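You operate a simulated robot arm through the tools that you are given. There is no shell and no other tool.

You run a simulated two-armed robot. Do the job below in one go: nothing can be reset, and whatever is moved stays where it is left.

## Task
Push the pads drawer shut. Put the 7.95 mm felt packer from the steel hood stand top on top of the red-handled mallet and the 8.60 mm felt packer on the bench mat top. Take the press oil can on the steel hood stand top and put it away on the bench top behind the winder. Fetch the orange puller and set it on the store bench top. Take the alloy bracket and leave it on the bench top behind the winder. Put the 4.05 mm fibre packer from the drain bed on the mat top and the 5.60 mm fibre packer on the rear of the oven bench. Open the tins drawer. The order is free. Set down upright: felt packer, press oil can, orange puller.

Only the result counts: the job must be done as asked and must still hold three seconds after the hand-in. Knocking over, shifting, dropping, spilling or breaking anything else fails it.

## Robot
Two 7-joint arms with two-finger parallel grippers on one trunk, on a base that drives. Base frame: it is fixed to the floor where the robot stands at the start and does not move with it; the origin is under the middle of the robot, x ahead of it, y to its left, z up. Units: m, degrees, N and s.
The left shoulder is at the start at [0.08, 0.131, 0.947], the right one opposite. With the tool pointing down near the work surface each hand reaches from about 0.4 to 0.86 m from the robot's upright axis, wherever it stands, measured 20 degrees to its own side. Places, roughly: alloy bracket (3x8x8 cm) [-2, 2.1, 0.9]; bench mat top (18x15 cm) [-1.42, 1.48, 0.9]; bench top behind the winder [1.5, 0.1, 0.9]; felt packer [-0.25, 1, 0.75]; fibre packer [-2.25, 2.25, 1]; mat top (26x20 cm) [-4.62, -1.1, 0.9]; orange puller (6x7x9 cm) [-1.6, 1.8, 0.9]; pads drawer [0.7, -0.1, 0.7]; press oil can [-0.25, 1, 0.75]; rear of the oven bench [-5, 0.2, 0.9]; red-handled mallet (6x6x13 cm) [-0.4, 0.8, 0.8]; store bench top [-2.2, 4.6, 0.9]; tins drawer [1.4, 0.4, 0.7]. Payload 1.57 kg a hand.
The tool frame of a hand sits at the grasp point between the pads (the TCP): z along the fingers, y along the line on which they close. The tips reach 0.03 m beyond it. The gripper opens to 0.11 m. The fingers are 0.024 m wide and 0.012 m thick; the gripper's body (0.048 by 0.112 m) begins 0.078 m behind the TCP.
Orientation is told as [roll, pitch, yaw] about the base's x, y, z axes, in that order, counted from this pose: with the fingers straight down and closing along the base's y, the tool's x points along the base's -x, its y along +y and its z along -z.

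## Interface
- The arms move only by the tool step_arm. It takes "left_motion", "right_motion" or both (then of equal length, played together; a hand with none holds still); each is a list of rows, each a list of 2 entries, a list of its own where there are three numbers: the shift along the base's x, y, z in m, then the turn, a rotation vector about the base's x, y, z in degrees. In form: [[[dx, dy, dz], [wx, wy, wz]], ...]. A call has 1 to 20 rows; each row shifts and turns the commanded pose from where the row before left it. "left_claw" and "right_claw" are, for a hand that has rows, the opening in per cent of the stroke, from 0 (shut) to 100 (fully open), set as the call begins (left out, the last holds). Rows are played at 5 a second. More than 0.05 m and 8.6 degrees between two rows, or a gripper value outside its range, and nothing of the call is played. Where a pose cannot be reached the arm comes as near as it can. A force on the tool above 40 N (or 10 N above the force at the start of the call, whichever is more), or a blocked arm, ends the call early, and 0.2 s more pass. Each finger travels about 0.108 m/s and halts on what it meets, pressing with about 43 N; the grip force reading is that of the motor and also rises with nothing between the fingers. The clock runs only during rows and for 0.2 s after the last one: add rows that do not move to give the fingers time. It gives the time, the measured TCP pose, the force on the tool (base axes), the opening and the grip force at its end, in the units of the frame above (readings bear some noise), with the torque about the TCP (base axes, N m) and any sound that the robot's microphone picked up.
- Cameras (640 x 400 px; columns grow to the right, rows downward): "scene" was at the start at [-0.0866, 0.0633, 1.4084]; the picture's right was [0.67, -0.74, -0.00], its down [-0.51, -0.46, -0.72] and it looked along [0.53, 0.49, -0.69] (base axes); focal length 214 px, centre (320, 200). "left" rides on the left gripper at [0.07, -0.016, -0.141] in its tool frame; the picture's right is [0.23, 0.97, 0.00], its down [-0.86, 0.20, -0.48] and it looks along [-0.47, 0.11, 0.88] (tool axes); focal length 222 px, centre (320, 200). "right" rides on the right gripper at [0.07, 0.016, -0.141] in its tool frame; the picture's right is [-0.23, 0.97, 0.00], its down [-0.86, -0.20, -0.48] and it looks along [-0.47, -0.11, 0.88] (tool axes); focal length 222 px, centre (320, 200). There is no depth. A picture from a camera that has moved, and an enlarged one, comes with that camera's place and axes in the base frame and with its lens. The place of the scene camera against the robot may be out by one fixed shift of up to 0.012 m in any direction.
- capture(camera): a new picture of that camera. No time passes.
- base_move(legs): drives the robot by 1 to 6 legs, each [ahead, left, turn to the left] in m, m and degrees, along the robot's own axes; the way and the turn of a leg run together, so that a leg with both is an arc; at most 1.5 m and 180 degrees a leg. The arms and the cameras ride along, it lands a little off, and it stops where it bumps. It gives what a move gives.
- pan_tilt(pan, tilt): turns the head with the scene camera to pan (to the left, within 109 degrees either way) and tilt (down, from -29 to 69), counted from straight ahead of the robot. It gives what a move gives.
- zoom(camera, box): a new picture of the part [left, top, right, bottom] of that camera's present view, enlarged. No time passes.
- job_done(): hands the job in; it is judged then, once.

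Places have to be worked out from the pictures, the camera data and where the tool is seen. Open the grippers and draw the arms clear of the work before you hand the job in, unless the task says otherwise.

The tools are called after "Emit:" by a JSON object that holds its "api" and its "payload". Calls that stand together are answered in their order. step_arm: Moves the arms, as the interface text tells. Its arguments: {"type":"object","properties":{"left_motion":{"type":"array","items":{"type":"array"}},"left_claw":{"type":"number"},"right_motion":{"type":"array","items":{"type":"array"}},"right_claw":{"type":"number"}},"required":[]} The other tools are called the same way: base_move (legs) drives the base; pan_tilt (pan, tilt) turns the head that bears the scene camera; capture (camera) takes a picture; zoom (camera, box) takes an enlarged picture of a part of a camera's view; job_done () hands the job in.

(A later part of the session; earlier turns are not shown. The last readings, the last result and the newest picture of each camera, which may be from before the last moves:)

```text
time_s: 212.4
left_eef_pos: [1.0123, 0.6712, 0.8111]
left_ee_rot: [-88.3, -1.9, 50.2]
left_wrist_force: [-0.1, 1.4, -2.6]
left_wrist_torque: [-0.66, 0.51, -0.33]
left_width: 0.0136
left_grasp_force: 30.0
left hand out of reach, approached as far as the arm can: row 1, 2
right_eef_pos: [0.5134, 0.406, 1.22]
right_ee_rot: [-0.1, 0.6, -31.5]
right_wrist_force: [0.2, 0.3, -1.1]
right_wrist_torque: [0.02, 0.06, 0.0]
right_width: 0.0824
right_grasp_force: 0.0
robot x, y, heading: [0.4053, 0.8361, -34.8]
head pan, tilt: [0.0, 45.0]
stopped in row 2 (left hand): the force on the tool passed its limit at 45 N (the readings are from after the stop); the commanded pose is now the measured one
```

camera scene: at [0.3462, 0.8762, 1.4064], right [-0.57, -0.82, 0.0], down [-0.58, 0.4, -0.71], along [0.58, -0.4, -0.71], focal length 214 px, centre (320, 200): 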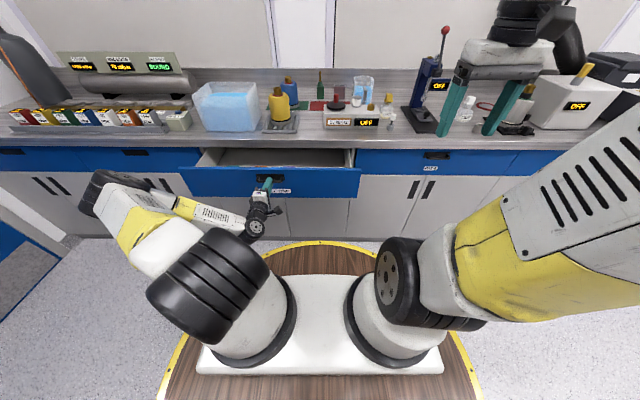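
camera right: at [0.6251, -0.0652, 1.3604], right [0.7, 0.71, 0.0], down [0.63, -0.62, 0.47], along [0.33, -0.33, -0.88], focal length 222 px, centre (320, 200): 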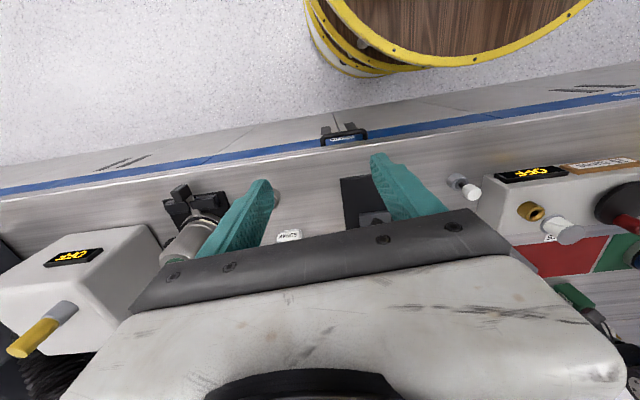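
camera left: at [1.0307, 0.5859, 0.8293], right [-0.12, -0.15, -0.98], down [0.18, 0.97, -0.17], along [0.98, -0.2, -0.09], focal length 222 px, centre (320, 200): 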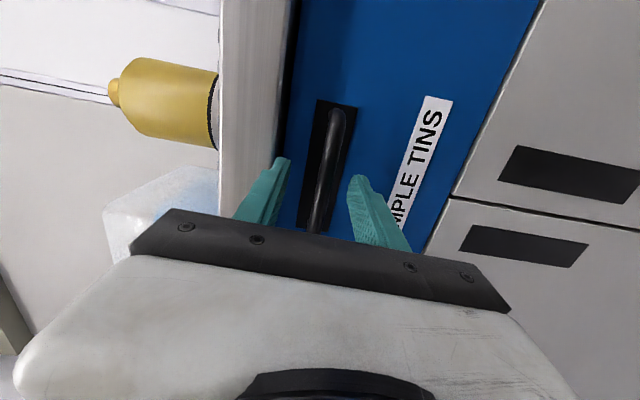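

It's about 21 cm open now. One more small base pull of 5 cm makes it clearly open.

Emit:
{"api": "base_move", "payload": {"legs": [[-0.05, 0, 0]]}}

Emit:
{"api": "capture", "payload": {"camera": "scene"}}

```text
time_s: 213.3
left_eef_pos: [0.9726, 0.7014, 0.8118]
left_ee_rot: [-88.4, -2.0, 50.2]
left_wrist_force: [3.4, 4.3, -9.5]
left_wrist_torque: [-0.45, 0.57, 0.22]
left_width: 0.0138
left_grasp_force: 30.5
right_eef_pos: [0.4721, 0.4346, 1.2191]
right_ee_rot: [-0.1, 0.6, -31.6]
right_wrist_force: [-0.7, 0.3, -0.5]
right_wrist_torque: [-0.01, 0.01, 0.04]
right_width: 0.0824
right_grasp_force: 0.0
robot x, y, heading: [0.3573, 0.8636, -34.9]
head pan, tilt: [0.0, 45.0]
```

```text
taken
camera scene: at [0.304, 0.9053, 1.4064], right [-0.57, -0.82, 0.0], down [-0.58, 0.41, -0.71], along [0.58, -0.41, -0.71], focal length 214 px, centre (320, 200)
```

scene: 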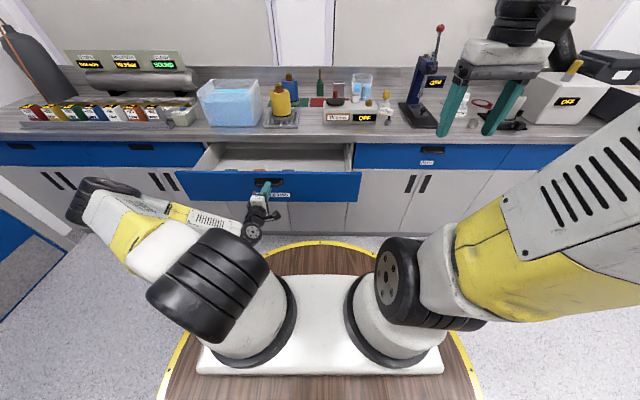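

The drawer is about 26 cm open. I'll release the bar and back away diagonally, away from the table.

Emit:
{"api": "step_arm", "payload": {"left_claw": 50, "left_motion": [[[0, 0, 0], [0, 0, 0]], [[0, 0, 0], [0, 0, 0]], [[0, 0, 0], [0, 0, 0]]]}}

Emit:
{"api": "capture", "payload": {"camera": "left"}}

Emit:
{"api": "base_move", "payload": {"legs": [[-0.07, 0.12, 0]]}}

Emit:
{"api": "capture", "payload": {"camera": "scene"}}

Emit:
{"api": "capture", "payload": {"camera": "left"}}

```text
time_s: 214.1
left_eef_pos: [0.9717, 0.7011, 0.8122]
left_ee_rot: [-88.3, -2.0, 50.3]
left_wrist_force: [0.9, 0.2, 0.6]
left_wrist_torque: [0.02, 0.0, 0.03]
left_width: 0.0549
left_grasp_force: 0.0
right_eef_pos: [0.4726, 0.4334, 1.2193]
right_ee_rot: [-0.2, 0.6, -31.6]
right_wrist_force: [0.4, 0.4, 0.6]
right_wrist_torque: [0.01, -0.03, -0.01]
right_width: 0.0824
right_grasp_force: 0.1
robot x, y, heading: [0.3603, 0.8627, -35.0]
head pan, tilt: [0.0, 45.0]
```

```text
taken
camera left: at [0.819, 0.7376, 0.8303], right [-0.15, -0.13, -0.98], down [0.18, 0.97, -0.16], along [0.97, -0.2, -0.12], focal length 222 px, centre (320, 200)
```

left: 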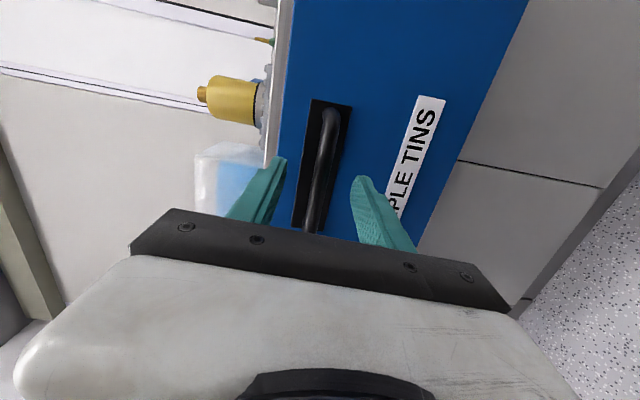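

```text
time_s: 215.4
left_eef_pos: [0.9826, 0.8387, 0.8123]
left_ee_rot: [-88.3, -2.0, 50.1]
left_wrist_force: [-0.1, -0.5, 0.3]
left_wrist_torque: [0.01, -0.06, -0.01]
left_width: 0.0549
left_grasp_force: 0.2
right_eef_pos: [0.482, 0.5732, 1.2201]
right_ee_rot: [-0.1, 0.5, -31.6]
right_wrist_force: [-0.9, -0.7, 0.0]
right_wrist_torque: [-0.01, 0.01, -0.02]
right_width: 0.0827
right_grasp_force: 0.0
robot x, y, heading: [0.369, 1.0019, -35.0]
head pan, tilt: [0.0, 45.0]
```

```text
taken
camera scene: at [0.3144, 1.0436, 1.4064], right [-0.57, -0.82, 0.0], down [-0.58, 0.41, -0.71], along [0.58, -0.41, -0.71], focal length 214 px, centre (320, 200)
```

scene: 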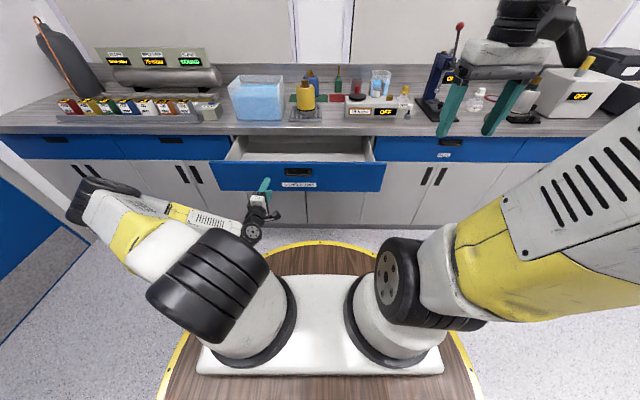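

```text
taken
camera left: at [0.8298, 0.8758, 0.8303], right [-0.15, -0.13, -0.98], down [0.18, 0.97, -0.16], along [0.97, -0.2, -0.12], focal length 222 px, centre (320, 200)
```

left: 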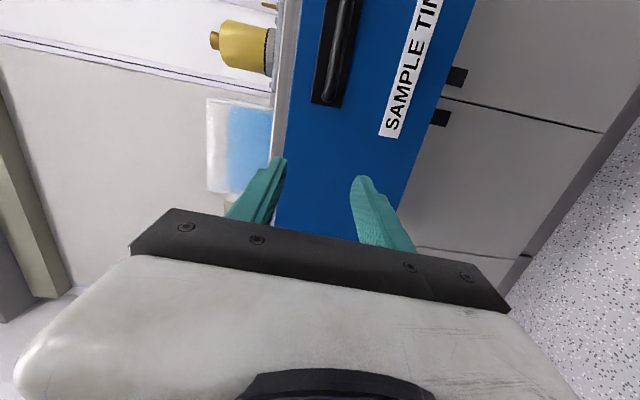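

The hand is clear of the handle. I'll unroll and return the left arm to the tool-down carry pose.

Emit:
{"api": "step_arm", "payload": {"left_motion": [[[0, 0, 0.01], [6.88, -4.82, 0]], [[0, 0, 0.01], [6.88, -4.82, 0]], [[0, 0, 0.01], [6.88, -4.82, 0]], [[0, 0, 0.01], [6.88, -4.82, 0]], [[0, 0, 0.01], [6.88, -4.82, 0]], [[0, 0, 0.01], [6.88, -4.82, 0]], [[0, 0, 0.01], [6.88, -4.82, 0]], [[0, 0, 0.01], [6.88, -4.82, 0]], [[0, 0, 0.01], [6.88, -4.82, 0]], [[0, 0, 0.01], [6.88, -4.82, 0]], [[0, 0, 0.01], [4, -2.8, 0]]]}}

Emit:
{"api": "step_arm", "payload": {"left_claw": 100, "left_motion": [[[0, 0, 0.03], [4.5, 6.43, 0]], [[0, 0, 0.03], [4.5, 6.43, 0]], [[0, 0, 0.03], [4.5, 6.43, 0]], [[0, 0, 0.03], [4.5, 6.43, 0]], [[0, 0, 0.03], [4.5, 6.43, 0]], [[0, 0, 0.03], [4.5, 6.43, 0]], [[0, 0, 0.03], [4.5, 6.43, 0]], [[0, 0, 0.02], [4.5, 6.43, 0]], [[0, 0, 0], [4.5, 6.43, 0]], [[0, 0, 0], [4.5, 6.43, 0]], [[0, 0, 0], [3, 4.2, 0]]]}}

Emit:
{"api": "capture", "payload": {"camera": "scene"}}

```text
time_s: 217.8
left_eef_pos: [0.9819, 0.8385, 0.9215]
left_ee_rot: [13.4, -85.1, -46.8]
left_wrist_force: [-0.5, 1.0, -0.2]
left_wrist_torque: [-0.01, 0.0, -0.03]
left_width: 0.055
left_grasp_force: 0.0
right_eef_pos: [0.4834, 0.5735, 1.2195]
right_ee_rot: [-0.1, 0.5, -31.5]
right_wrist_force: [0.1, 0.1, -1.1]
right_wrist_torque: [0.01, 0.01, 0.0]
right_width: 0.0827
right_grasp_force: 0.1
robot x, y, heading: [0.3714, 1.0035, -34.6]
head pan, tilt: [0.0, 45.0]
```

```text
time_s: 220.2
left_eef_pos: [0.9897, 0.8472, 1.1558]
left_ee_rot: [1.7, -1.6, -35.8]
left_wrist_force: [-0.3, 0.0, 0.4]
left_wrist_torque: [-0.01, -0.04, 0.03]
left_width: 0.1101
left_grasp_force: 0.0
left hand out of reach, approached as far as the arm can: row 11
right_eef_pos: [0.4829, 0.5734, 1.2191]
right_ee_rot: [0.0, 0.4, -31.4]
right_wrist_force: [0.9, -0.6, 0.3]
right_wrist_torque: [0.03, -0.06, 0.0]
right_width: 0.0824
right_grasp_force: 0.1
robot x, y, heading: [0.3717, 1.0037, -34.9]
head pan, tilt: [0.0, 45.0]
```

```text
taken
camera scene: at [0.314, 1.0436, 1.4064], right [-0.57, -0.82, 0.0], down [-0.58, 0.41, -0.71], along [0.58, -0.4, -0.71], focal length 214 px, centre (320, 200)
```

scene: 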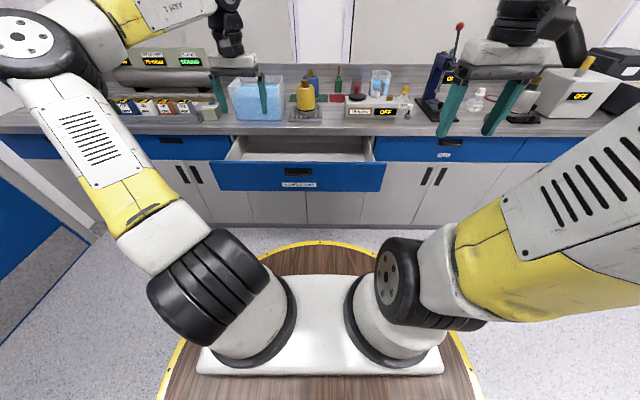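

The drawer stands open. The left elbow is splayed, so I'll bring the left hand back toward its starting carry position to restore a compact arm shape.

Emit:
{"api": "step_arm", "payload": {"left_motion": [[[-0.017, 0.038, 0], [0, 0, 0]], [[-0.017, 0.038, 0], [0, 0, 0]], [[-0.017, 0.038, 0], [0, 0, 0]], [[-0.017, 0.038, 0], [0, 0, 0]], [[-0.017, 0.038, 0], [0, 0, 0]], [[-0.017, 0.038, 0], [0, 0, 0]], [[-0.017, 0.038, 0], [0, 0, 0]]]}}

Emit:
{"api": "capture", "payload": {"camera": "scene"}}

```text
time_s: 221.8
left_eef_pos: [0.8703, 1.1126, 1.157]
left_ee_rot: [1.7, -1.5, -36.0]
left_wrist_force: [0.1, -0.2, -0.5]
left_wrist_torque: [0.03, 0.03, -0.05]
left_width: 0.1101
left_grasp_force: 0.0
right_eef_pos: [0.4843, 0.5722, 1.2195]
right_ee_rot: [-0.1, 0.5, -31.5]
right_wrist_force: [-0.2, 0.1, 0.2]
right_wrist_torque: [-0.01, 0.04, 0.02]
right_width: 0.0827
right_grasp_force: 0.1
robot x, y, heading: [0.3674, 1.0075, -35.0]
head pan, tilt: [0.0, 45.0]
```

```text
taken
camera scene: at [0.3147, 1.0433, 1.4064], right [-0.57, -0.82, 0.0], down [-0.58, 0.41, -0.71], along [0.58, -0.41, -0.71], focal length 214 px, centre (320, 200)
```

scene: 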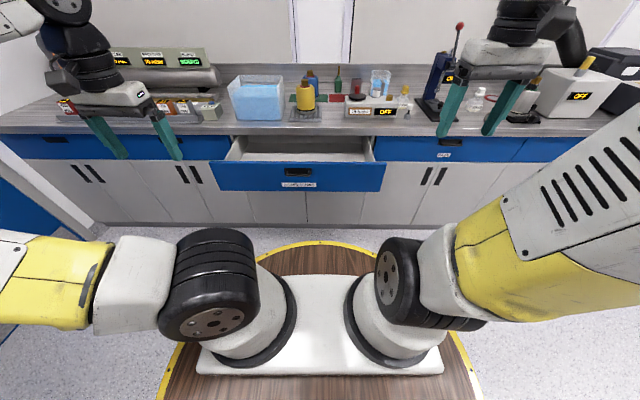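

The elbow still points out to the left. I'll stretch the arm forward over free space so that it unfolds, then see its shape.

Emit:
{"api": "step_arm", "payload": {"left_motion": [[[0.0167, -0.0395, 0], [0, 0, 0]], [[0.0167, -0.0395, 0], [0, 0, 0]], [[0.0167, -0.0395, 0], [0, 0, 0]], [[0.0167, -0.0395, 0], [0, 0, 0]], [[0.0167, -0.0395, 0], [0, 0, 0]], [[0.0167, -0.0395, 0], [0, 0, 0]], [[0.0167, -0.0395, 0], [0, 0, 0]], [[0.0167, -0.0395, 0], [0, 0, 0]], [[0.0167, -0.0395, 0], [0, 0, 0]], [[0.0167, -0.0395, 0], [0, 0, 0]], [[0.0167, -0.0395, 0], [0, 0, 0]]]}}

Emit:
{"api": "capture", "payload": {"camera": "scene"}}

```text
time_s: 224.2
left_eef_pos: [0.9857, 0.8482, 1.1554]
left_ee_rot: [1.6, -1.6, -35.9]
left_wrist_force: [-0.9, 0.0, 1.0]
left_wrist_torque: [-0.03, 0.0, -0.01]
left_width: 0.1099
left_grasp_force: 0.1
left hand out of reach, approached as far as the arm can: row 7, 8, 9, 10, 11
right_eef_pos: [0.4837, 0.5738, 1.2193]
right_ee_rot: [0.0, 0.5, -31.5]
right_wrist_force: [0.5, -0.4, 0.0]
right_wrist_torque: [-0.04, -0.02, -0.01]
right_width: 0.0826
right_grasp_force: 0.1
robot x, y, heading: [0.3669, 1.0021, -34.9]
head pan, tilt: [0.0, 45.0]
```

```text
taken
camera scene: at [0.3145, 1.0436, 1.4064], right [-0.57, -0.82, 0.0], down [-0.58, 0.41, -0.71], along [0.58, -0.41, -0.71], focal length 214 px, centre (320, 200)
```

scene: 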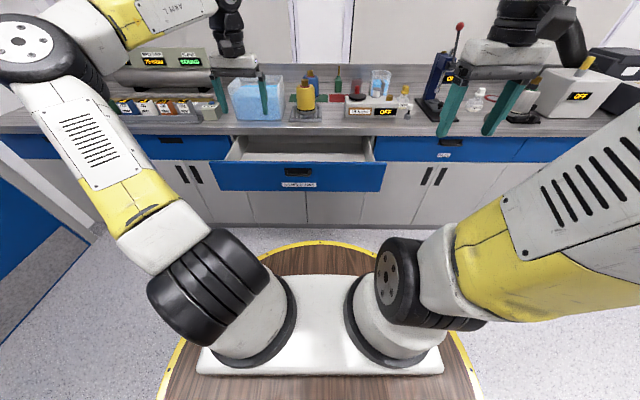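

The arm is in an awkward elbow branch that blocks it from stretching. I'll try raising the hand high and near the body to let the elbow swing up.

Emit:
{"api": "step_arm", "payload": {"left_motion": [[[-0.02, 0.014, 0.04], [0, 0, 0]], [[-0.02, 0.014, 0.04], [0, 0, 0]], [[-0.02, 0.014, 0.04], [0, 0, 0]], [[-0.02, 0.014, 0.04], [0, 0, 0]], [[-0.02, 0.014, 0.04], [0, 0, 0]], [[-0.02, 0.014, 0.04], [0, 0, 0]]]}}

Emit:
{"api": "pan_tilt", "payload": {"pan": 40, "tilt": 15}}

Emit:
{"api": "capture", "payload": {"camera": "scene"}}

```text
time_s: 225.6
left_eef_pos: [0.8649, 0.9306, 1.3961]
left_ee_rot: [1.7, -1.6, -35.9]
left_wrist_force: [0.6, 0.5, 0.0]
left_wrist_torque: [-0.02, 0.04, 0.0]
left_width: 0.1101
left_grasp_force: 0.1
right_eef_pos: [0.4839, 0.5727, 1.2188]
right_ee_rot: [-0.1, 0.5, -31.6]
right_wrist_force: [0.6, -0.1, -1.5]
right_wrist_torque: [0.03, 0.06, 0.02]
right_width: 0.0825
right_grasp_force: 0.1
robot x, y, heading: [0.3703, 1.0014, -34.8]
head pan, tilt: [0.0, 45.0]
```

```text
time_s: 226.7
left_eef_pos: [0.8638, 0.9294, 1.3942]
left_ee_rot: [1.7, -1.6, -35.9]
left_wrist_force: [0.2, 0.1, -0.6]
left_wrist_torque: [0.0, 0.01, -0.01]
left_width: 0.1099
left_grasp_force: 0.1
right_eef_pos: [0.483, 0.573, 1.22]
right_ee_rot: [-0.2, 0.5, -31.7]
right_wrist_force: [0.4, 0.8, 0.5]
right_wrist_torque: [0.01, 0.0, 0.0]
right_width: 0.0824
right_grasp_force: 0.1
robot x, y, heading: [0.3711, 1.002, -35.2]
head pan, tilt: [40.0, 15.0]
```

```text
taken
camera scene: at [0.3408, 1.0984, 1.4532], right [0.09, -1.0, 0.0], down [-0.26, -0.02, -0.97], along [0.96, 0.08, -0.26], focal length 214 px, centre (320, 200)
```

scene: 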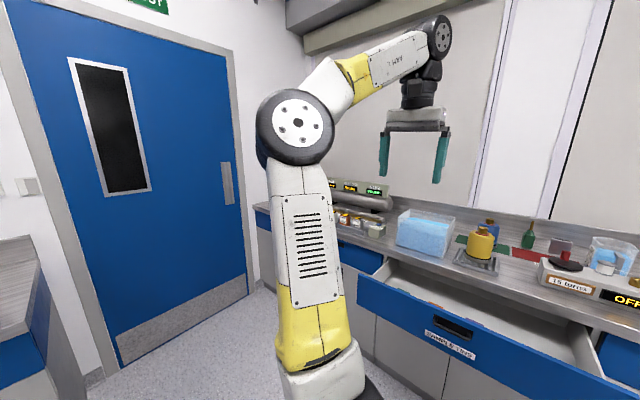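

The elbow is up again. I'll test stretching forward and down from here.

Emit:
{"api": "step_arm", "payload": {"left_motion": [[[0.03, -0.021, -0.02], [0, 0, 0]], [[0.03, -0.021, -0.02], [0, 0, 0]], [[0.03, -0.021, -0.02], [0, 0, 0]], [[0.03, -0.021, -0.02], [0, 0, 0]], [[0.03, -0.021, -0.02], [0, 0, 0]], [[0.03, -0.021, -0.02], [0, 0, 0]], [[0, 0, -0.03], [0, 0, 0]], [[0, 0, -0.03], [0, 0, 0]], [[0, 0, -0.03], [0, 0, 0]]]}}

Emit:
{"api": "capture", "payload": {"camera": "scene"}}

```text
time_s: 228.7
left_eef_pos: [1.0023, 0.8869, 1.1594]
left_ee_rot: [1.6, -1.6, -36.0]
left_wrist_force: [-1.4, 0.3, 0.4]
left_wrist_torque: [0.01, -0.04, 0.02]
left_width: 0.1101
left_grasp_force: 0.0
left hand out of reach, approached as far as the arm can: row 2, 3, 4, 5, 6
right_eef_pos: [0.4837, 0.5729, 1.2193]
right_ee_rot: [-0.1, 0.5, -31.7]
right_wrist_force: [0.6, -0.4, 0.8]
right_wrist_torque: [-0.01, -0.02, 0.0]
right_width: 0.0825
right_grasp_force: 0.0
robot x, y, heading: [0.3706, 1.0045, -34.8]
head pan, tilt: [40.0, 15.0]
```

```text
taken
camera scene: at [0.3406, 1.0984, 1.4532], right [0.09, -1.0, 0.0], down [-0.26, -0.02, -0.97], along [0.96, 0.09, -0.26], focal length 214 px, centre (320, 200)
```

scene: 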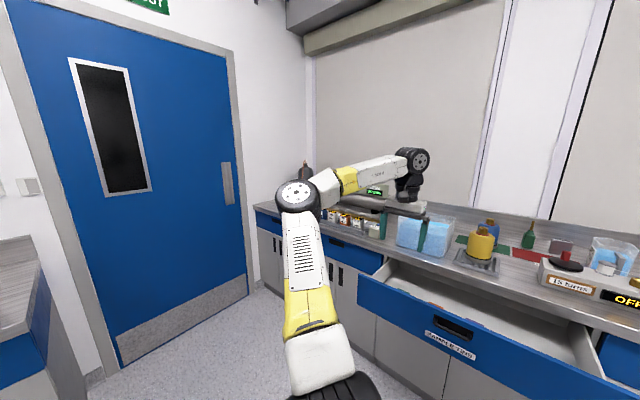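

Still limited at about 0.6 m. I suspect a wrist twist limit, so I'll test by yawing the hand one way and pushing forward.

Emit:
{"api": "step_arm", "payload": {"left_motion": [[[0, 0, 0], [0, 0, 8]], [[0, 0, 0], [0, 0, 8]], [[0, 0, 0], [0, 0, 8]], [[0, 0, 0], [0, 0, 8]], [[0.03, -0.021, 0], [0, 0, 0]], [[0.03, -0.021, 0], [0, 0, 0]], [[0.03, -0.021, 0], [0, 0, 0]]]}}

Emit:
{"api": "step_arm", "payload": {"left_motion": [[[0, 0, 0], [0, 0, -8]], [[0, 0, 0], [0, 0, -8]], [[0, 0, 0], [0, 0, -8]], [[0, 0, 0], [0, 0, -8]], [[0, 0, 0], [0, 0, -8]], [[0, 0, 0], [0, 0, -8]], [[0, 0, 0], [0, 0, -8]], [[0, 0, 0], [0, 0, -8]], [[0.03, -0.021, 0], [0, 0, 0]], [[0.03, -0.021, 0], [0, 0, 0]], [[0.03, -0.021, 0], [0, 0, 0]]]}}

```text
time_s: 230.3
left_eef_pos: [1.0511, 0.8904, 1.1454]
left_ee_rot: [1.8, -1.6, -3.7]
left_wrist_force: [-0.5, 0.4, 0.7]
left_wrist_torque: [-0.01, -0.01, -0.01]
left_width: 0.1099
left_grasp_force: 0.2
left hand out of reach, approached as far as the arm can: row 5, 6, 7
right_eef_pos: [0.4841, 0.5725, 1.2194]
right_ee_rot: [-0.1, 0.5, -31.5]
right_wrist_force: [-0.2, -0.3, 0.1]
right_wrist_torque: [0.01, -0.04, -0.01]
right_width: 0.0828
right_grasp_force: 0.1
robot x, y, heading: [0.3693, 1.0008, -35.0]
head pan, tilt: [40.0, 15.0]
```

```text
time_s: 232.7
left_eef_pos: [1.0155, 0.8564, 1.1028]
left_ee_rot: [1.7, -1.5, -67.8]
left_wrist_force: [0.6, 0.0, 0.7]
left_wrist_torque: [-0.03, -0.01, -0.01]
left_width: 0.11
left_grasp_force: 0.1
left hand out of reach, approached as far as the arm can: row 7, 8, 9, 10, 11
right_eef_pos: [0.4837, 0.5743, 1.2198]
right_ee_rot: [-0.1, 0.5, -31.6]
right_wrist_force: [-0.4, 0.4, -0.5]
right_wrist_torque: [0.01, 0.0, 0.01]
right_width: 0.0825
right_grasp_force: 0.0
robot x, y, heading: [0.3667, 1.0004, -35.0]
head pan, tilt: [40.0, 15.0]
```

Yaw isn't the limit. The elbow has dropped outward compared with the starting shape. I'll lift the hand high near its start position, then lower it straight down to restore the elbow-up shape.

Emit:
{"api": "step_arm", "payload": {"left_motion": [[[-0.0166, 0.0274, 0.034], [0, 0, 3.55]], [[-0.0166, 0.0274, 0.034], [0, 0, 3.55]], [[-0.0166, 0.0274, 0.034], [0, 0, 3.55]], [[-0.0166, 0.0274, 0.034], [0, 0, 3.55]], [[-0.0166, 0.0274, 0.034], [0, 0, 3.55]], [[-0.0166, 0.0274, 0.034], [0, 0, 3.55]], [[-0.0166, 0.0274, 0.034], [0, 0, 3.55]], [[-0.0166, 0.0274, 0.034], [0, 0, 3.55]], [[-0.0166, 0.0274, 0.034], [0, 0, 3.55]]]}}

Emit:
{"api": "capture", "payload": {"camera": "scene"}}

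```text
time_s: 234.7
left_eef_pos: [0.8553, 1.0811, 1.3709]
left_ee_rot: [1.6, -1.7, -35.8]
left_wrist_force: [0.8, 0.5, -0.8]
left_wrist_torque: [-0.04, 0.04, 0.01]
left_width: 0.1101
left_grasp_force: 0.1
left hand out of reach, approached as far as the arm can: row 8, 9
right_eef_pos: [0.4838, 0.5737, 1.2185]
right_ee_rot: [-0.1, 0.6, -31.6]
right_wrist_force: [0.5, -0.5, 0.0]
right_wrist_torque: [0.03, 0.02, -0.01]
right_width: 0.0826
right_grasp_force: 0.1
robot x, y, heading: [0.3673, 1.0034, -35.1]
head pan, tilt: [40.0, 15.0]
```

```text
taken
camera scene: at [0.3412, 1.0984, 1.4532], right [0.09, -1.0, 0.0], down [-0.26, -0.02, -0.97], along [0.96, 0.08, -0.26], focal length 214 px, centre (320, 200)
```

scene: 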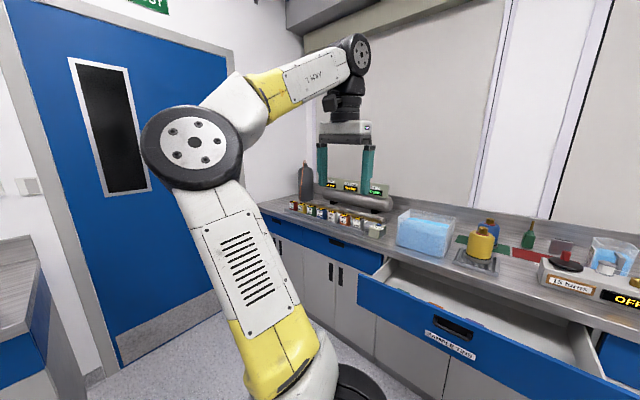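

Negative yaw seems restricted while positive yaw is freer, which suggests the wrist flipped near the singular horizontal pose. I'll test rotating the hand +90° in yaw.

Emit:
{"api": "step_arm", "payload": {"left_motion": [[[0, 0, -0.02], [0, 0, 8]], [[0, 0, -0.02], [0, 0, 8]], [[0, 0, -0.02], [0, 0, 8]], [[0, 0, -0.02], [0, 0, 8]], [[0, 0, -0.02], [0, 0, 8]], [[0, 0, 0], [0, 0, 8]], [[0, 0, 0], [0, 0, 8]], [[0, 0, 0], [0, 0, 8]], [[0, 0, 0], [0, 0, 8]], [[0, 0, 0], [0, 0, 8]], [[0, 0, 0], [0, 0, 8]]]}}

Emit:
{"api": "step_arm", "payload": {"left_motion": [[[0.025, -0.025, -0.02], [0, 0, 0]], [[0.025, -0.025, -0.02], [0, 0, 0]], [[0.025, -0.025, -0.02], [0, 0, 0]], [[0.025, -0.025, -0.02], [0, 0, 0]], [[0.025, -0.025, -0.02], [0, 0, 0]], [[0.025, -0.025, -0.02], [0, 0, 0]], [[0.03, -0.021, 0], [0, 0, 0]], [[0.03, -0.021, 0], [0, 0, 0]], [[0.03, -0.021, 0], [0, 0, 0]]]}}

Emit:
{"api": "capture", "payload": {"camera": "scene"}}

```text
time_s: 237.1
left_eef_pos: [0.853, 1.0783, 1.2668]
left_ee_rot: [1.6, -1.6, 52.2]
left_wrist_force: [0.1, -0.7, 0.3]
left_wrist_torque: [0.04, -0.02, -0.01]
left_width: 0.1102
left_grasp_force: 0.0
right_eef_pos: [0.4826, 0.5729, 1.2195]
right_ee_rot: [0.0, 0.4, -31.5]
right_wrist_force: [0.4, 0.0, 0.3]
right_wrist_torque: [0.0, -0.01, -0.02]
right_width: 0.0822
right_grasp_force: 0.0
robot x, y, heading: [0.3706, 1.0066, -35.0]
head pan, tilt: [40.0, 15.0]
```

```text
time_s: 239.1
left_eef_pos: [1.0637, 0.9024, 1.1378]
left_ee_rot: [1.7, -1.6, 52.0]
left_wrist_force: [-0.6, -0.6, 0.2]
left_wrist_torque: [0.02, -0.03, 0.02]
left_width: 0.1099
left_grasp_force: 0.2
left hand out of reach, approached as far as the arm can: row 8, 9
right_eef_pos: [0.483, 0.571, 1.2194]
right_ee_rot: [-0.2, 0.5, -31.6]
right_wrist_force: [-0.2, 0.4, -0.4]
right_wrist_torque: [0.01, 0.02, 0.01]
right_width: 0.0823
right_grasp_force: 0.0
robot x, y, heading: [0.3719, 1.0039, -35.3]
head pan, tilt: [40.0, 15.0]
```

```text
taken
camera scene: at [0.3406, 1.0983, 1.4532], right [0.09, -1.0, 0.0], down [-0.26, -0.02, -0.97], along [0.96, 0.08, -0.26], focal length 214 px, centre (320, 200)
```

scene: 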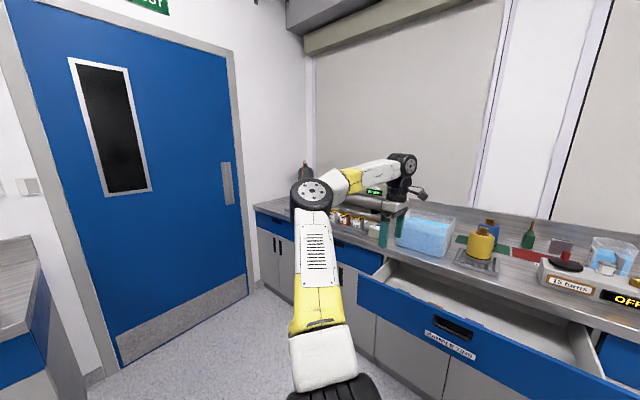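

The limit is in the elbow, and I need open space to work it loose. I'll retract the hand and drive to the open floor, facing away from the benches.

Emit:
{"api": "step_arm", "payload": {"left_motion": [[[-0.03, 0.026, 0.02], [0, 0, -8]], [[-0.03, 0.026, 0.02], [0, 0, -8]], [[-0.03, 0.026, 0.02], [0, 0, -8]], [[-0.03, 0.026, 0.02], [0, 0, -8]], [[-0.03, 0.026, 0.02], [0, 0, -8]], [[-0.03, 0.026, 0.02], [0, 0, -8]], [[-0.03, 0.026, 0.0], [0, 0, -8]]]}}

Emit:
{"api": "base_move", "payload": {"legs": [[0.15, 0, 0], [0, -1.15, 0], [0, 0, -90]]}}

Emit:
{"api": "pan_tilt", "payload": {"pan": 0, "tilt": 20}}

Emit:
{"api": "capture", "payload": {"camera": "scene"}}

Emit:
{"api": "pan_tilt", "payload": {"pan": 60, "tilt": 20}}

Emit:
{"api": "capture", "payload": {"camera": "scene"}}

```text
time_s: 240.7
left_eef_pos: [0.8545, 1.0872, 1.2617]
left_ee_rot: [1.7, -1.6, -4.2]
left_wrist_force: [0.5, 0.0, 1.7]
left_wrist_torque: [0.03, 0.05, 0.02]
left_width: 0.11
left_grasp_force: 0.1
right_eef_pos: [0.4838, 0.5732, 1.2189]
right_ee_rot: [-0.1, 0.5, -31.6]
right_wrist_force: [-0.6, -1.0, 0.4]
right_wrist_torque: [0.02, 0.01, 0.0]
right_width: 0.0822
right_grasp_force: 0.0
robot x, y, heading: [0.3684, 1.0023, -35.0]
head pan, tilt: [40.0, 15.0]
```

```text
time_s: 251.3
left_eef_pos: [-0.067, -0.508, 1.261]
left_ee_rot: [1.7, -1.6, -93.8]
left_wrist_force: [0.8, 0.6, -0.7]
left_wrist_torque: [-0.02, -0.01, -0.05]
left_width: 0.1099
left_grasp_force: 0.0
right_eef_pos: [-0.5812, -0.1382, 1.219]
right_ee_rot: [0.0, 0.4, -121.5]
right_wrist_force: [0.4, -0.7, -0.4]
right_wrist_torque: [0.0, 0.02, -0.01]
right_width: 0.0823
right_grasp_force: 0.1
robot x, y, heading: [-0.1508, -0.0235, -124.8]
head pan, tilt: [40.0, 15.0]
```

```text
time_s: 252.4
left_eef_pos: [-0.0661, -0.5082, 1.2622]
left_ee_rot: [1.7, -1.5, -93.7]
left_wrist_force: [-0.1, 0.5, 0.1]
left_wrist_torque: [0.01, 0.0, -0.02]
left_width: 0.11
left_grasp_force: 0.2
right_eef_pos: [-0.582, -0.138, 1.2191]
right_ee_rot: [0.0, 0.5, -121.5]
right_wrist_force: [0.3, 0.1, -0.3]
right_wrist_torque: [0.01, 0.0, -0.01]
right_width: 0.0825
right_grasp_force: 0.0
robot x, y, heading: [-0.152, -0.0229, -124.9]
head pan, tilt: [0.0, 20.0]
```

```text
taken
camera scene: at [-0.133, 0.0214, 1.4451], right [-0.82, 0.57, 0.0], down [0.2, 0.28, -0.94], along [-0.54, -0.77, -0.34], focal length 214 px, centre (320, 200)
```

scene: 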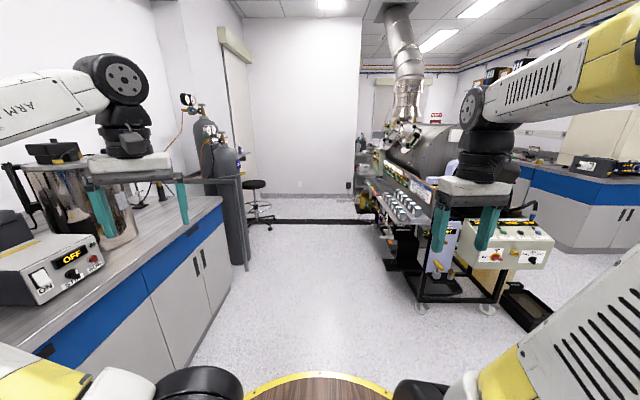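

```text
time_s: 253.7
left_eef_pos: [-0.0653, -0.509, 1.2611]
left_ee_rot: [1.6, -1.6, -93.8]
left_wrist_force: [0.4, -1.2, 0.4]
left_wrist_torque: [-0.02, -0.02, -0.02]
left_width: 0.1099
left_grasp_force: 0.0
right_eef_pos: [-0.5798, -0.138, 1.2197]
right_ee_rot: [-0.1, 0.5, -121.5]
right_wrist_force: [-0.3, 0.0, 0.5]
right_wrist_torque: [-0.01, -0.04, -0.04]
right_width: 0.0825
right_grasp_force: 0.1
robot x, y, heading: [-0.1533, -0.0219, -124.7]
head pan, tilt: [60.0, 20.0]
```

```text
taken
camera scene: at [-0.0403, 0.0135, 1.4451], right [-0.91, -0.42, 0.0], down [-0.14, 0.31, -0.94], along [0.4, -0.85, -0.34], focal length 214 px, centre (320, 200)
```

scene: 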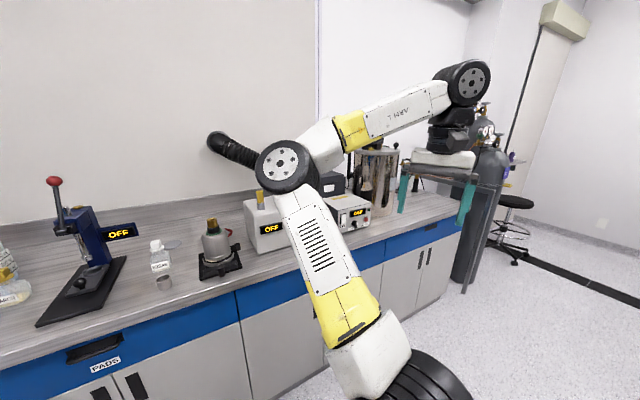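

The left elbow is lower and further out than the mirrored right one. I'll straighten the yaw, tilt the hand forward and extend far ahead in this open space to force the elbow through.

Emit:
{"api": "step_arm", "payload": {"left_motion": [[[0, 0, 0], [0, 0, -7.75]], [[0, 0, 0], [0, 0, -7.75]], [[0, 0, 0], [0, 0, -7.75]], [[0, 0, 0], [0, 0, -7.75]], [[0, 0, 0], [-6.17, 4.27, 0]], [[0, 0, 0], [-6.17, 4.27, 0]], [[0, 0, 0], [-6.17, 4.27, 0]], [[0, 0, 0], [-6.17, 4.27, 0]], [[0, 0, 0], [-6.17, 4.27, 0]], [[0, 0, 0], [-6.17, 4.27, 0]]]}}

Emit:
{"api": "step_arm", "payload": {"left_motion": [[[-0.035, -0.025, 0], [0, 0, 0]], [[-0.035, -0.025, 0], [0, 0, 0]], [[-0.035, -0.025, 0], [0, 0, 0]], [[-0.035, -0.025, 0], [0, 0, 0]], [[-0.026, -0.038, 0], [0, 0, 0]], [[-0.026, -0.038, 0], [0, 0, 0]], [[-0.026, -0.038, 0], [0, 0, 0]], [[-0.026, -0.038, 0], [0, 0, 0]], [[-0.026, -0.038, 0], [0, 0, 0]], [[-0.026, -0.038, 0], [0, 0, 0]], [[-0.026, -0.038, 0], [0, 0, 0]], [[-0.026, -0.038, 0], [0, 0, 0]]]}}

Emit:
{"api": "capture", "payload": {"camera": "scene"}}

```text
time_s: 255.9
left_eef_pos: [-0.0673, -0.5077, 1.2613]
left_ee_rot: [1.7, -46.7, -124.9]
left_wrist_force: [-0.7, -0.1, -0.6]
left_wrist_torque: [0.0, 0.01, -0.03]
left_width: 0.11
left_grasp_force: 0.0
right_eef_pos: [-0.5815, -0.1381, 1.2199]
right_ee_rot: [-0.1, 0.5, -121.5]
right_wrist_force: [-0.2, -0.6, 0.9]
right_wrist_torque: [0.0, 0.02, -0.02]
right_width: 0.0826
right_grasp_force: 0.0
robot x, y, heading: [-0.1508, -0.0243, -125.1]
head pan, tilt: [60.0, 20.0]
```

```text
time_s: 258.5
left_eef_pos: [-0.363, -0.8365, 1.2614]
left_ee_rot: [1.8, -46.7, -124.8]
left_wrist_force: [0.4, -0.7, 1.1]
left_wrist_torque: [0.0, -0.01, 0.0]
left_width: 0.1099
left_grasp_force: 0.0
left hand out of reach, approached as far as the arm can: row 11, 12
right_eef_pos: [-0.5809, -0.1388, 1.22]
right_ee_rot: [-0.1, 0.5, -121.5]
right_wrist_force: [0.5, -0.5, 0.6]
right_wrist_torque: [0.0, -0.02, -0.01]
right_width: 0.0827
right_grasp_force: 0.0
robot x, y, heading: [-0.1496, -0.0254, -124.9]
head pan, tilt: [60.0, 20.0]
```

```text
taken
camera scene: at [-0.0404, 0.0134, 1.4451], right [-0.91, -0.42, 0.0], down [-0.15, 0.31, -0.94], along [0.4, -0.85, -0.34], focal length 214 px, centre (320, 200)
```

scene: 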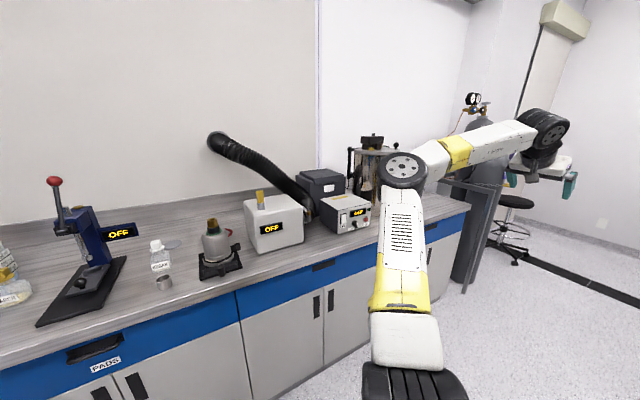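

It reached 0.79 m ahead. I'll lower at this extension and push further to straighten the arm more.

Emit:
{"api": "step_arm", "payload": {"left_motion": [[[0, 0, -0.04], [0, 0, 0]], [[0, 0, -0.04], [0, 0, 0]], [[0, 0, -0.04], [0, 0, 0]], [[0, 0, -0.04], [0, 0, 0]], [[0, 0, -0.04], [0, 0, 0]], [[0, 0, -0.04], [0, 0, 0]], [[-0.026, -0.03, 0], [0, 0, 0]], [[-0.026, -0.03, 0], [0, 0, 0]], [[-0.026, -0.03, 0], [0, 0, 0]], [[-0.026, -0.03, 0], [0, 0, 0]]]}}

Emit:
{"api": "capture", "payload": {"camera": "scene"}}

```text
time_s: 260.7
left_eef_pos: [-0.3872, -0.8933, 1.0141]
left_ee_rot: [1.8, -46.5, -125.0]
left_wrist_force: [-0.2, -1.0, -0.1]
left_wrist_torque: [-0.01, 0.01, -0.02]
left_width: 0.11
left_grasp_force: 0.1
left hand out of reach, approached as far as the arm can: row 8, 9, 10
right_eef_pos: [-0.5818, -0.1401, 1.2187]
right_ee_rot: [-0.1, 0.6, -121.5]
right_wrist_force: [0.1, 0.3, 0.5]
right_wrist_torque: [0.03, -0.01, -0.01]
right_width: 0.0824
right_grasp_force: 0.1
robot x, y, heading: [-0.1517, -0.0249, -124.8]
head pan, tilt: [60.0, 20.0]
```

```text
taken
camera scene: at [-0.0403, 0.0133, 1.4451], right [-0.91, -0.42, 0.0], down [-0.15, 0.31, -0.94], along [0.4, -0.85, -0.34], focal length 214 px, centre (320, 200)
```

scene: 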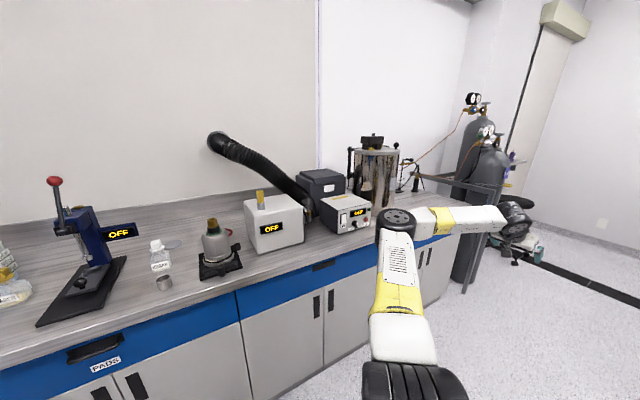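

I'll move the hand outward to the left so the arm straightens along the shoulder line, then sweep it back inward.

Emit:
{"api": "step_arm", "payload": {"left_motion": [[[0.033, -0.023, 0.01], [0, 0, 0]], [[0.033, -0.023, 0.01], [0, 0, 0]], [[0.033, -0.023, 0.01], [0, 0, 0]], [[0.033, -0.023, 0.01], [0, 0, 0]], [[0.033, -0.023, 0.01], [0, 0, 0]], [[-0.01, -0.04, 0], [0, 0, 0]], [[-0.01, -0.04, 0], [0, 0, 0]]]}}

Emit:
{"api": "capture", "payload": {"camera": "scene"}}

Emit:
{"api": "step_arm", "payload": {"left_motion": [[[-0.04, 0.02, 0.0], [0, 0, 0]], [[-0.04, 0.02, 0.0], [0, 0, 0]], [[-0.04, 0.02, 0.0], [0, 0, 0]], [[-0.04, 0.02, 0.0], [0, 0, 0]], [[-0.04, 0.02, 0.0], [0, 0, 0]], [[-0.04, 0.02, 0.0], [0, 0, 0]], [[-0.04, 0.02, 0.0], [0, 0, 0]], [[-0.04, 0.02, 0.0], [0, 0, 0]]]}}

Emit:
{"api": "capture", "payload": {"camera": "scene"}}

```text
time_s: 262.3
left_eef_pos: [-0.2763, -0.9998, 1.0306]
left_ee_rot: [1.8, -46.6, -124.8]
left_wrist_force: [0.5, 0.5, 0.3]
left_wrist_torque: [-0.01, 0.03, 0.01]
left_width: 0.1099
left_grasp_force: 0.0
left hand out of reach, approached as far as the arm can: row 5, 6, 7
right_eef_pos: [-0.5813, -0.1377, 1.2207]
right_ee_rot: [-0.1, 0.3, -121.5]
right_wrist_force: [-0.2, 0.8, -0.1]
right_wrist_torque: [-0.06, 0.06, 0.01]
right_width: 0.0824
right_grasp_force: 0.0
robot x, y, heading: [-0.1522, -0.022, -124.7]
head pan, tilt: [60.0, 20.0]
```

```text
taken
camera scene: at [-0.0402, 0.014, 1.4451], right [-0.91, -0.42, 0.0], down [-0.15, 0.31, -0.94], along [0.4, -0.85, -0.34], focal length 214 px, centre (320, 200)
```

scene: 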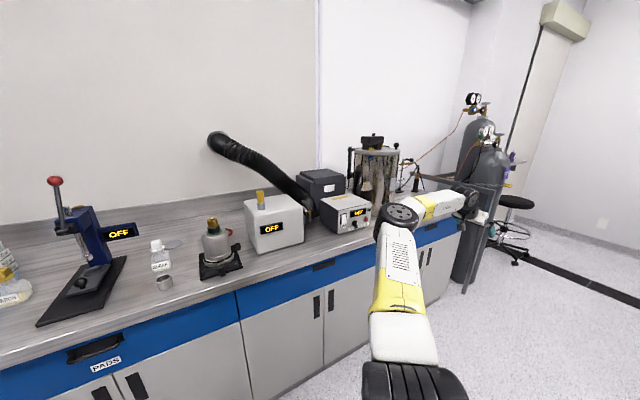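

```text
time_s: 264.1
left_eef_pos: [-0.3755, -0.9055, 1.0329]
left_ee_rot: [1.8, -46.6, -124.8]
left_wrist_force: [-0.5, -0.3, -0.9]
left_wrist_torque: [0.02, -0.01, 0.0]
left_width: 0.1102
left_grasp_force: 0.1
left hand out of reach, approached as far as the arm can: row 1, 2, 3, 4, 5, 6, 7, 8
right_eef_pos: [-0.5808, -0.139, 1.2202]
right_ee_rot: [-0.1, 0.5, -121.6]
right_wrist_force: [-1.2, 0.6, -0.3]
right_wrist_torque: [0.0, 0.03, -0.01]
right_width: 0.0825
right_grasp_force: 0.1
robot x, y, heading: [-0.153, -0.0235, -124.9]
head pan, tilt: [60.0, 20.0]
```

```text
taken
camera scene: at [-0.0403, 0.0135, 1.4451], right [-0.91, -0.42, 0.0], down [-0.15, 0.31, -0.94], along [0.4, -0.85, -0.34], focal length 214 px, centre (320, 200)
```

scene: 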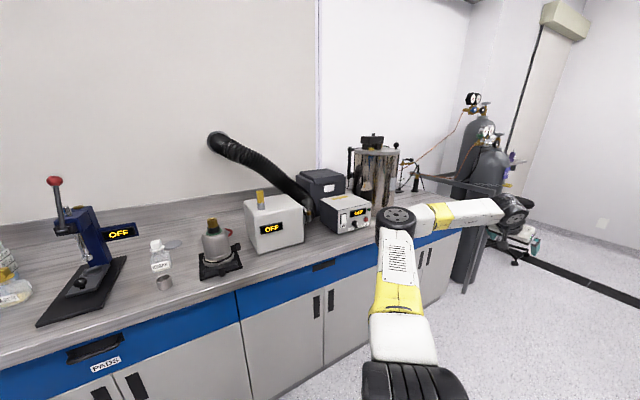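

The shoulder joint itself is at its limit in this branch, so it needs to flip through the arm-up position. I'll bring the hand back and high above the left shoulder, away from the head.

Emit:
{"api": "step_arm", "payload": {"left_motion": [[[0.022, 0.0315, 0.03], [6.33, -4.4, 0]], [[0.022, 0.0315, 0.03], [6.33, -4.4, 0]], [[0.022, 0.0315, 0.03], [6.33, -4.4, 0]], [[0.022, 0.0315, 0.03], [6.33, -4.4, 0]], [[0.022, 0.0315, 0.03], [6.33, -4.4, 0]], [[0.022, 0.0315, 0.03], [6.33, -4.4, 0]], [[0.022, 0.0315, 0.03], [0, 0, 0]], [[0.022, 0.0315, 0.03], [0, 0, 0]], [[0.022, 0.0315, 0.03], [0, 0, 0]], [[0.022, 0.0315, 0.03], [0, 0, 0]], [[0.02, 0.02, 0.035], [0, 0, 0]], [[0, 0, 0.045], [0, 0, 0]], [[0, 0, 0.045], [0, 0, 0]], [[0, 0, 0.045], [0, 0, 0]]]}}

Emit:
{"api": "pan_tilt", "payload": {"pan": 60, "tilt": 0}}

Emit:
{"api": "capture", "payload": {"camera": "scene"}}

```text
time_s: 267.1
left_eef_pos: [-0.1474, -0.5406, 1.3905]
left_ee_rot: [1.7, -0.5, -124.8]
left_wrist_force: [-0.7, 0.2, -0.8]
left_wrist_torque: [-0.02, 0.03, 0.0]
left_width: 0.1099
left_grasp_force: 0.1
left hand out of reach, approached as far as the arm can: row 5, 6, 11, 12, 13, 14
right_eef_pos: [-0.5803, -0.1389, 1.22]
right_ee_rot: [0.0, 0.5, -121.4]
right_wrist_force: [0.7, 0.2, -0.2]
right_wrist_torque: [-0.01, 0.03, -0.01]
right_width: 0.0827
right_grasp_force: 0.1
robot x, y, heading: [-0.1487, -0.027, -125.1]
head pan, tilt: [60.0, 20.0]
```

```text
time_s: 267.9
left_eef_pos: [-0.1472, -0.541, 1.389]
left_ee_rot: [1.7, -0.5, -124.9]
left_wrist_force: [-0.6, -0.5, 0.8]
left_wrist_torque: [-0.01, -0.01, 0.0]
left_width: 0.1099
left_grasp_force: 0.1
right_eef_pos: [-0.5819, -0.1397, 1.2197]
right_ee_rot: [-0.1, 0.5, -121.4]
right_wrist_force: [-0.1, -0.3, 0.4]
right_wrist_torque: [0.0, -0.03, -0.01]
right_width: 0.0825
right_grasp_force: 0.0
robot x, y, heading: [-0.1516, -0.0259, -124.9]
head pan, tilt: [60.0, 0.0]
```

```text
taken
camera scene: at [-0.0416, 0.0163, 1.4773], right [-0.91, -0.42, 0.0], down [0.0, 0.0, -1.0], along [0.42, -0.91, 0.0], focal length 214 px, centre (320, 200)
```

scene: 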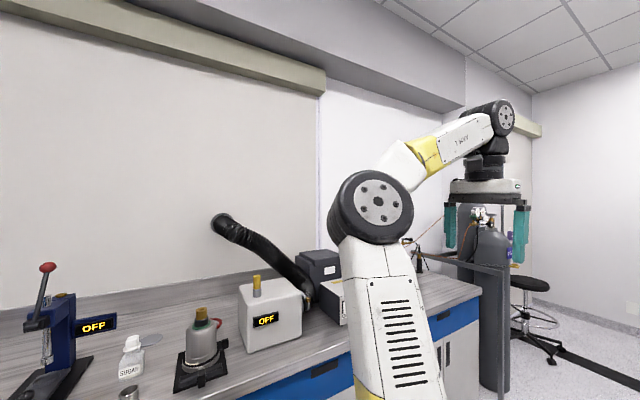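

The hand can't get higher with the tool down. One more attempt: point the tool forward while raising, so the upper arm can go through vertical.

Emit:
{"api": "step_arm", "payload": {"left_motion": [[[0, 0, 0.01], [-6.33, 4.4, 0]], [[0, 0, 0.01], [-6.33, 4.4, 0]], [[0, 0, 0.01], [-6.33, 4.4, 0]], [[0, 0, 0.01], [-6.33, 4.4, 0]], [[0, 0, 0.01], [-6.33, 4.4, 0]], [[0, 0, 0.02], [-6.33, 4.4, 0]], [[0, 0, 0.02], [-6.33, 4.4, 0]], [[0, 0, 0.02], [-6.33, 4.4, 0]], [[0, 0, 0.02], [-6.33, 4.4, 0]], [[0, 0, 0.03], [-6.33, 4.4, 0]], [[0, 0, 0.04], [0, 0, 0]], [[0, 0, 0.04], [0, 0, 0]], [[0, 0, 0.04], [0, 0, 0]], [[0, 0, 0.04], [0, 0, 0]]]}}

Emit:
{"api": "capture", "payload": {"camera": "scene"}}

```text
time_s: 270.9
left_eef_pos: [-0.149, -0.539, 1.709]
left_ee_rot: [2.1, -77.6, -125.2]
left_wrist_force: [-0.3, 0.5, -0.1]
left_wrist_torque: [0.02, 0.03, -0.04]
left_width: 0.1103
left_grasp_force: 0.0
right_eef_pos: [-0.5811, -0.1384, 1.2189]
right_ee_rot: [0.0, 0.5, -121.5]
right_wrist_force: [0.3, 0.5, 1.2]
right_wrist_torque: [0.03, 0.04, 0.01]
right_width: 0.0823
right_grasp_force: 0.0
robot x, y, heading: [-0.1518, -0.0246, -124.9]
head pan, tilt: [60.0, 0.0]
```

```text
taken
camera scene: at [-0.0414, 0.0163, 1.4773], right [-0.91, -0.42, 0.0], down [0.0, 0.0, -1.0], along [0.42, -0.91, 0.0], focal length 214 px, centre (320, 200)
```

scene: 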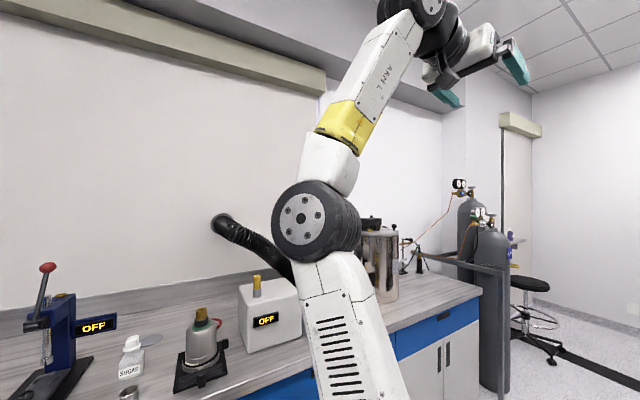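

That worked, as the hand is now at z 1.71. I'll swing it inward and forward at this height to pull the elbow in.

Emit:
{"api": "step_arm", "payload": {"left_motion": [[[-0.043, 0.01, 0], [0, 0, 0]], [[-0.043, 0.01, 0], [0, 0, 0]], [[-0.043, 0.01, 0], [0, 0, 0]], [[-0.043, 0.01, 0], [0, 0, 0]], [[-0.043, 0.01, 0], [0, 0, 0]], [[-0.043, 0.01, 0], [0, 0, 0]], [[-0.028, -0.04, 0], [0, 0, 0]], [[-0.028, -0.04, 0], [0, 0, 0]], [[-0.028, -0.04, 0], [0, 0, 0]]]}}

Emit:
{"api": "pan_tilt", "payload": {"pan": 30, "tilt": 0}}

Emit:
{"api": "capture", "payload": {"camera": "scene"}}

```text
time_s: 272.9
left_eef_pos: [-0.4948, -0.5945, 1.6897]
left_ee_rot: [2.5, -77.3, -125.5]
left_wrist_force: [-1.2, 0.1, 0.1]
left_wrist_torque: [-0.02, 0.03, 0.04]
left_width: 0.1101
left_grasp_force: 0.1
left hand out of reach, approached as far as the arm can: row 9
right_eef_pos: [-0.5812, -0.1393, 1.2183]
right_ee_rot: [0.0, 0.6, -121.5]
right_wrist_force: [-0.2, -0.5, -0.4]
right_wrist_torque: [0.02, -0.04, -0.01]
right_width: 0.0824
right_grasp_force: 0.0
robot x, y, heading: [-0.1506, -0.0272, -124.7]
head pan, tilt: [60.0, 0.0]
```

```text
time_s: 273.9
left_eef_pos: [-0.4919, -0.5924, 1.6926]
left_ee_rot: [2.0, -77.5, -125.1]
left_wrist_force: [-1.1, -0.1, -0.1]
left_wrist_torque: [-0.01, 0.01, -0.01]
left_width: 0.11
left_grasp_force: 0.1
right_eef_pos: [-0.581, -0.1387, 1.22]
right_ee_rot: [-0.1, 0.6, -121.5]
right_wrist_force: [-0.1, -0.7, 0.0]
right_wrist_torque: [-0.02, -0.02, -0.04]
right_width: 0.0825
right_grasp_force: 0.0
robot x, y, heading: [-0.1519, -0.0273, -124.7]
head pan, tilt: [30.0, 0.0]
```

```text
taken
camera scene: at [-0.0875, 0.0081, 1.4774], right [-1.0, 0.08, 0.0], down [0.0, 0.0, -1.0], along [-0.08, -1.0, 0.0], focal length 214 px, centre (320, 200)
```

scene: 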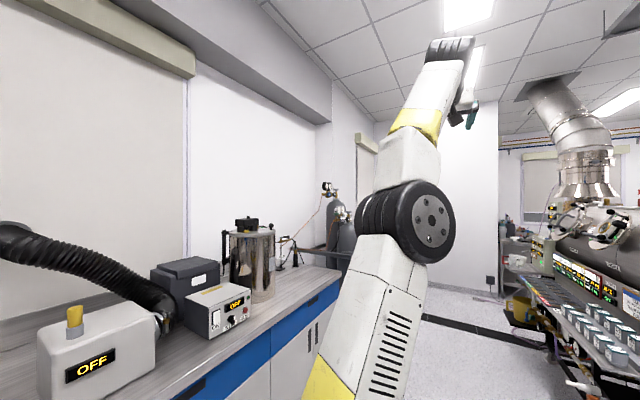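

The elbow swung inward. I'll bring the hand down in front while turning the tool back down.

Emit:
{"api": "step_arm", "payload": {"left_motion": [[[0.0066, -0.0046, -0.045], [5.33, -3.7, 0]], [[0.0066, -0.0046, -0.045], [5.33, -3.7, 0]], [[0.0066, -0.0046, -0.045], [5.33, -3.7, 0]], [[0.0066, -0.0046, -0.045], [5.33, -3.7, 0]], [[0.0066, -0.0046, -0.045], [5.33, -3.7, 0]], [[0.0066, -0.0046, -0.045], [5.33, -3.7, 0]], [[0.0066, -0.0046, -0.045], [5.33, -3.7, 0]], [[0.0066, -0.0046, -0.045], [5.33, -3.7, 0]], [[0.0066, -0.0046, -0.045], [5.33, -3.7, 0]], [[0.0066, -0.0046, -0.045], [5.33, -3.7, 0]], [[0.0066, -0.0046, -0.045], [5.33, -3.7, 0]], [[0.0066, -0.0046, -0.045], [5.33, -3.7, 0]]]}}

Emit:
{"api": "pan_tilt", "payload": {"pan": 0, "tilt": 30}}

Emit:
{"api": "capture", "payload": {"camera": "scene"}}

```text
time_s: 276.5
left_eef_pos: [-0.411, -0.6488, 1.152]
left_ee_rot: [1.6, 0.5, -124.9]
left_wrist_force: [0.6, -0.3, 0.7]
left_wrist_torque: [-0.04, -0.02, 0.01]
left_width: 0.1102
left_grasp_force: 0.1
right_eef_pos: [-0.5808, -0.1385, 1.2199]
right_ee_rot: [-0.1, 0.3, -121.5]
right_wrist_force: [-1.1, -0.1, 0.1]
right_wrist_torque: [-0.03, 0.01, 0.02]
right_width: 0.0824
right_grasp_force: 0.1
robot x, y, heading: [-0.1501, -0.0219, -124.8]
head pan, tilt: [30.0, 0.0]
```

```text
time_s: 277.4
left_eef_pos: [-0.4107, -0.6479, 1.1509]
left_ee_rot: [1.7, 0.4, -124.8]
left_wrist_force: [0.3, 0.1, 0.8]
left_wrist_torque: [0.02, -0.01, -0.01]
left_width: 0.1103
left_grasp_force: 0.1
right_eef_pos: [-0.5823, -0.139, 1.2191]
right_ee_rot: [-0.1, 0.5, -121.5]
right_wrist_force: [0.7, 0.2, 0.1]
right_wrist_torque: [0.0, 0.05, -0.02]
right_width: 0.0823
right_grasp_force: 0.1
robot x, y, heading: [-0.1474, -0.0251, -124.6]
head pan, tilt: [0.0, 30.0]
```

```text
taken
camera scene: at [-0.1316, 0.0235, 1.4291], right [-0.82, 0.57, 0.0], down [0.29, 0.41, -0.87], along [-0.49, -0.71, -0.5], focal length 214 px, centre (320, 200)
```

scene: 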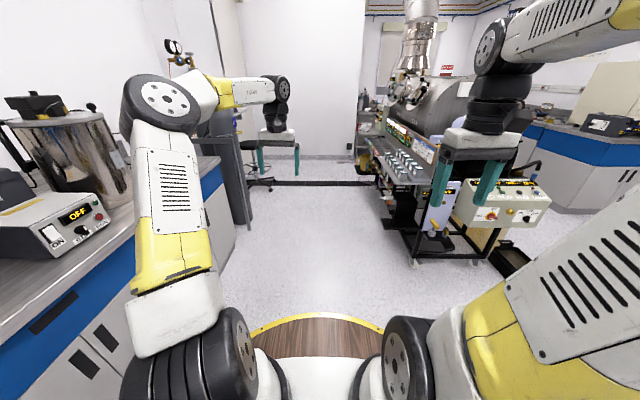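

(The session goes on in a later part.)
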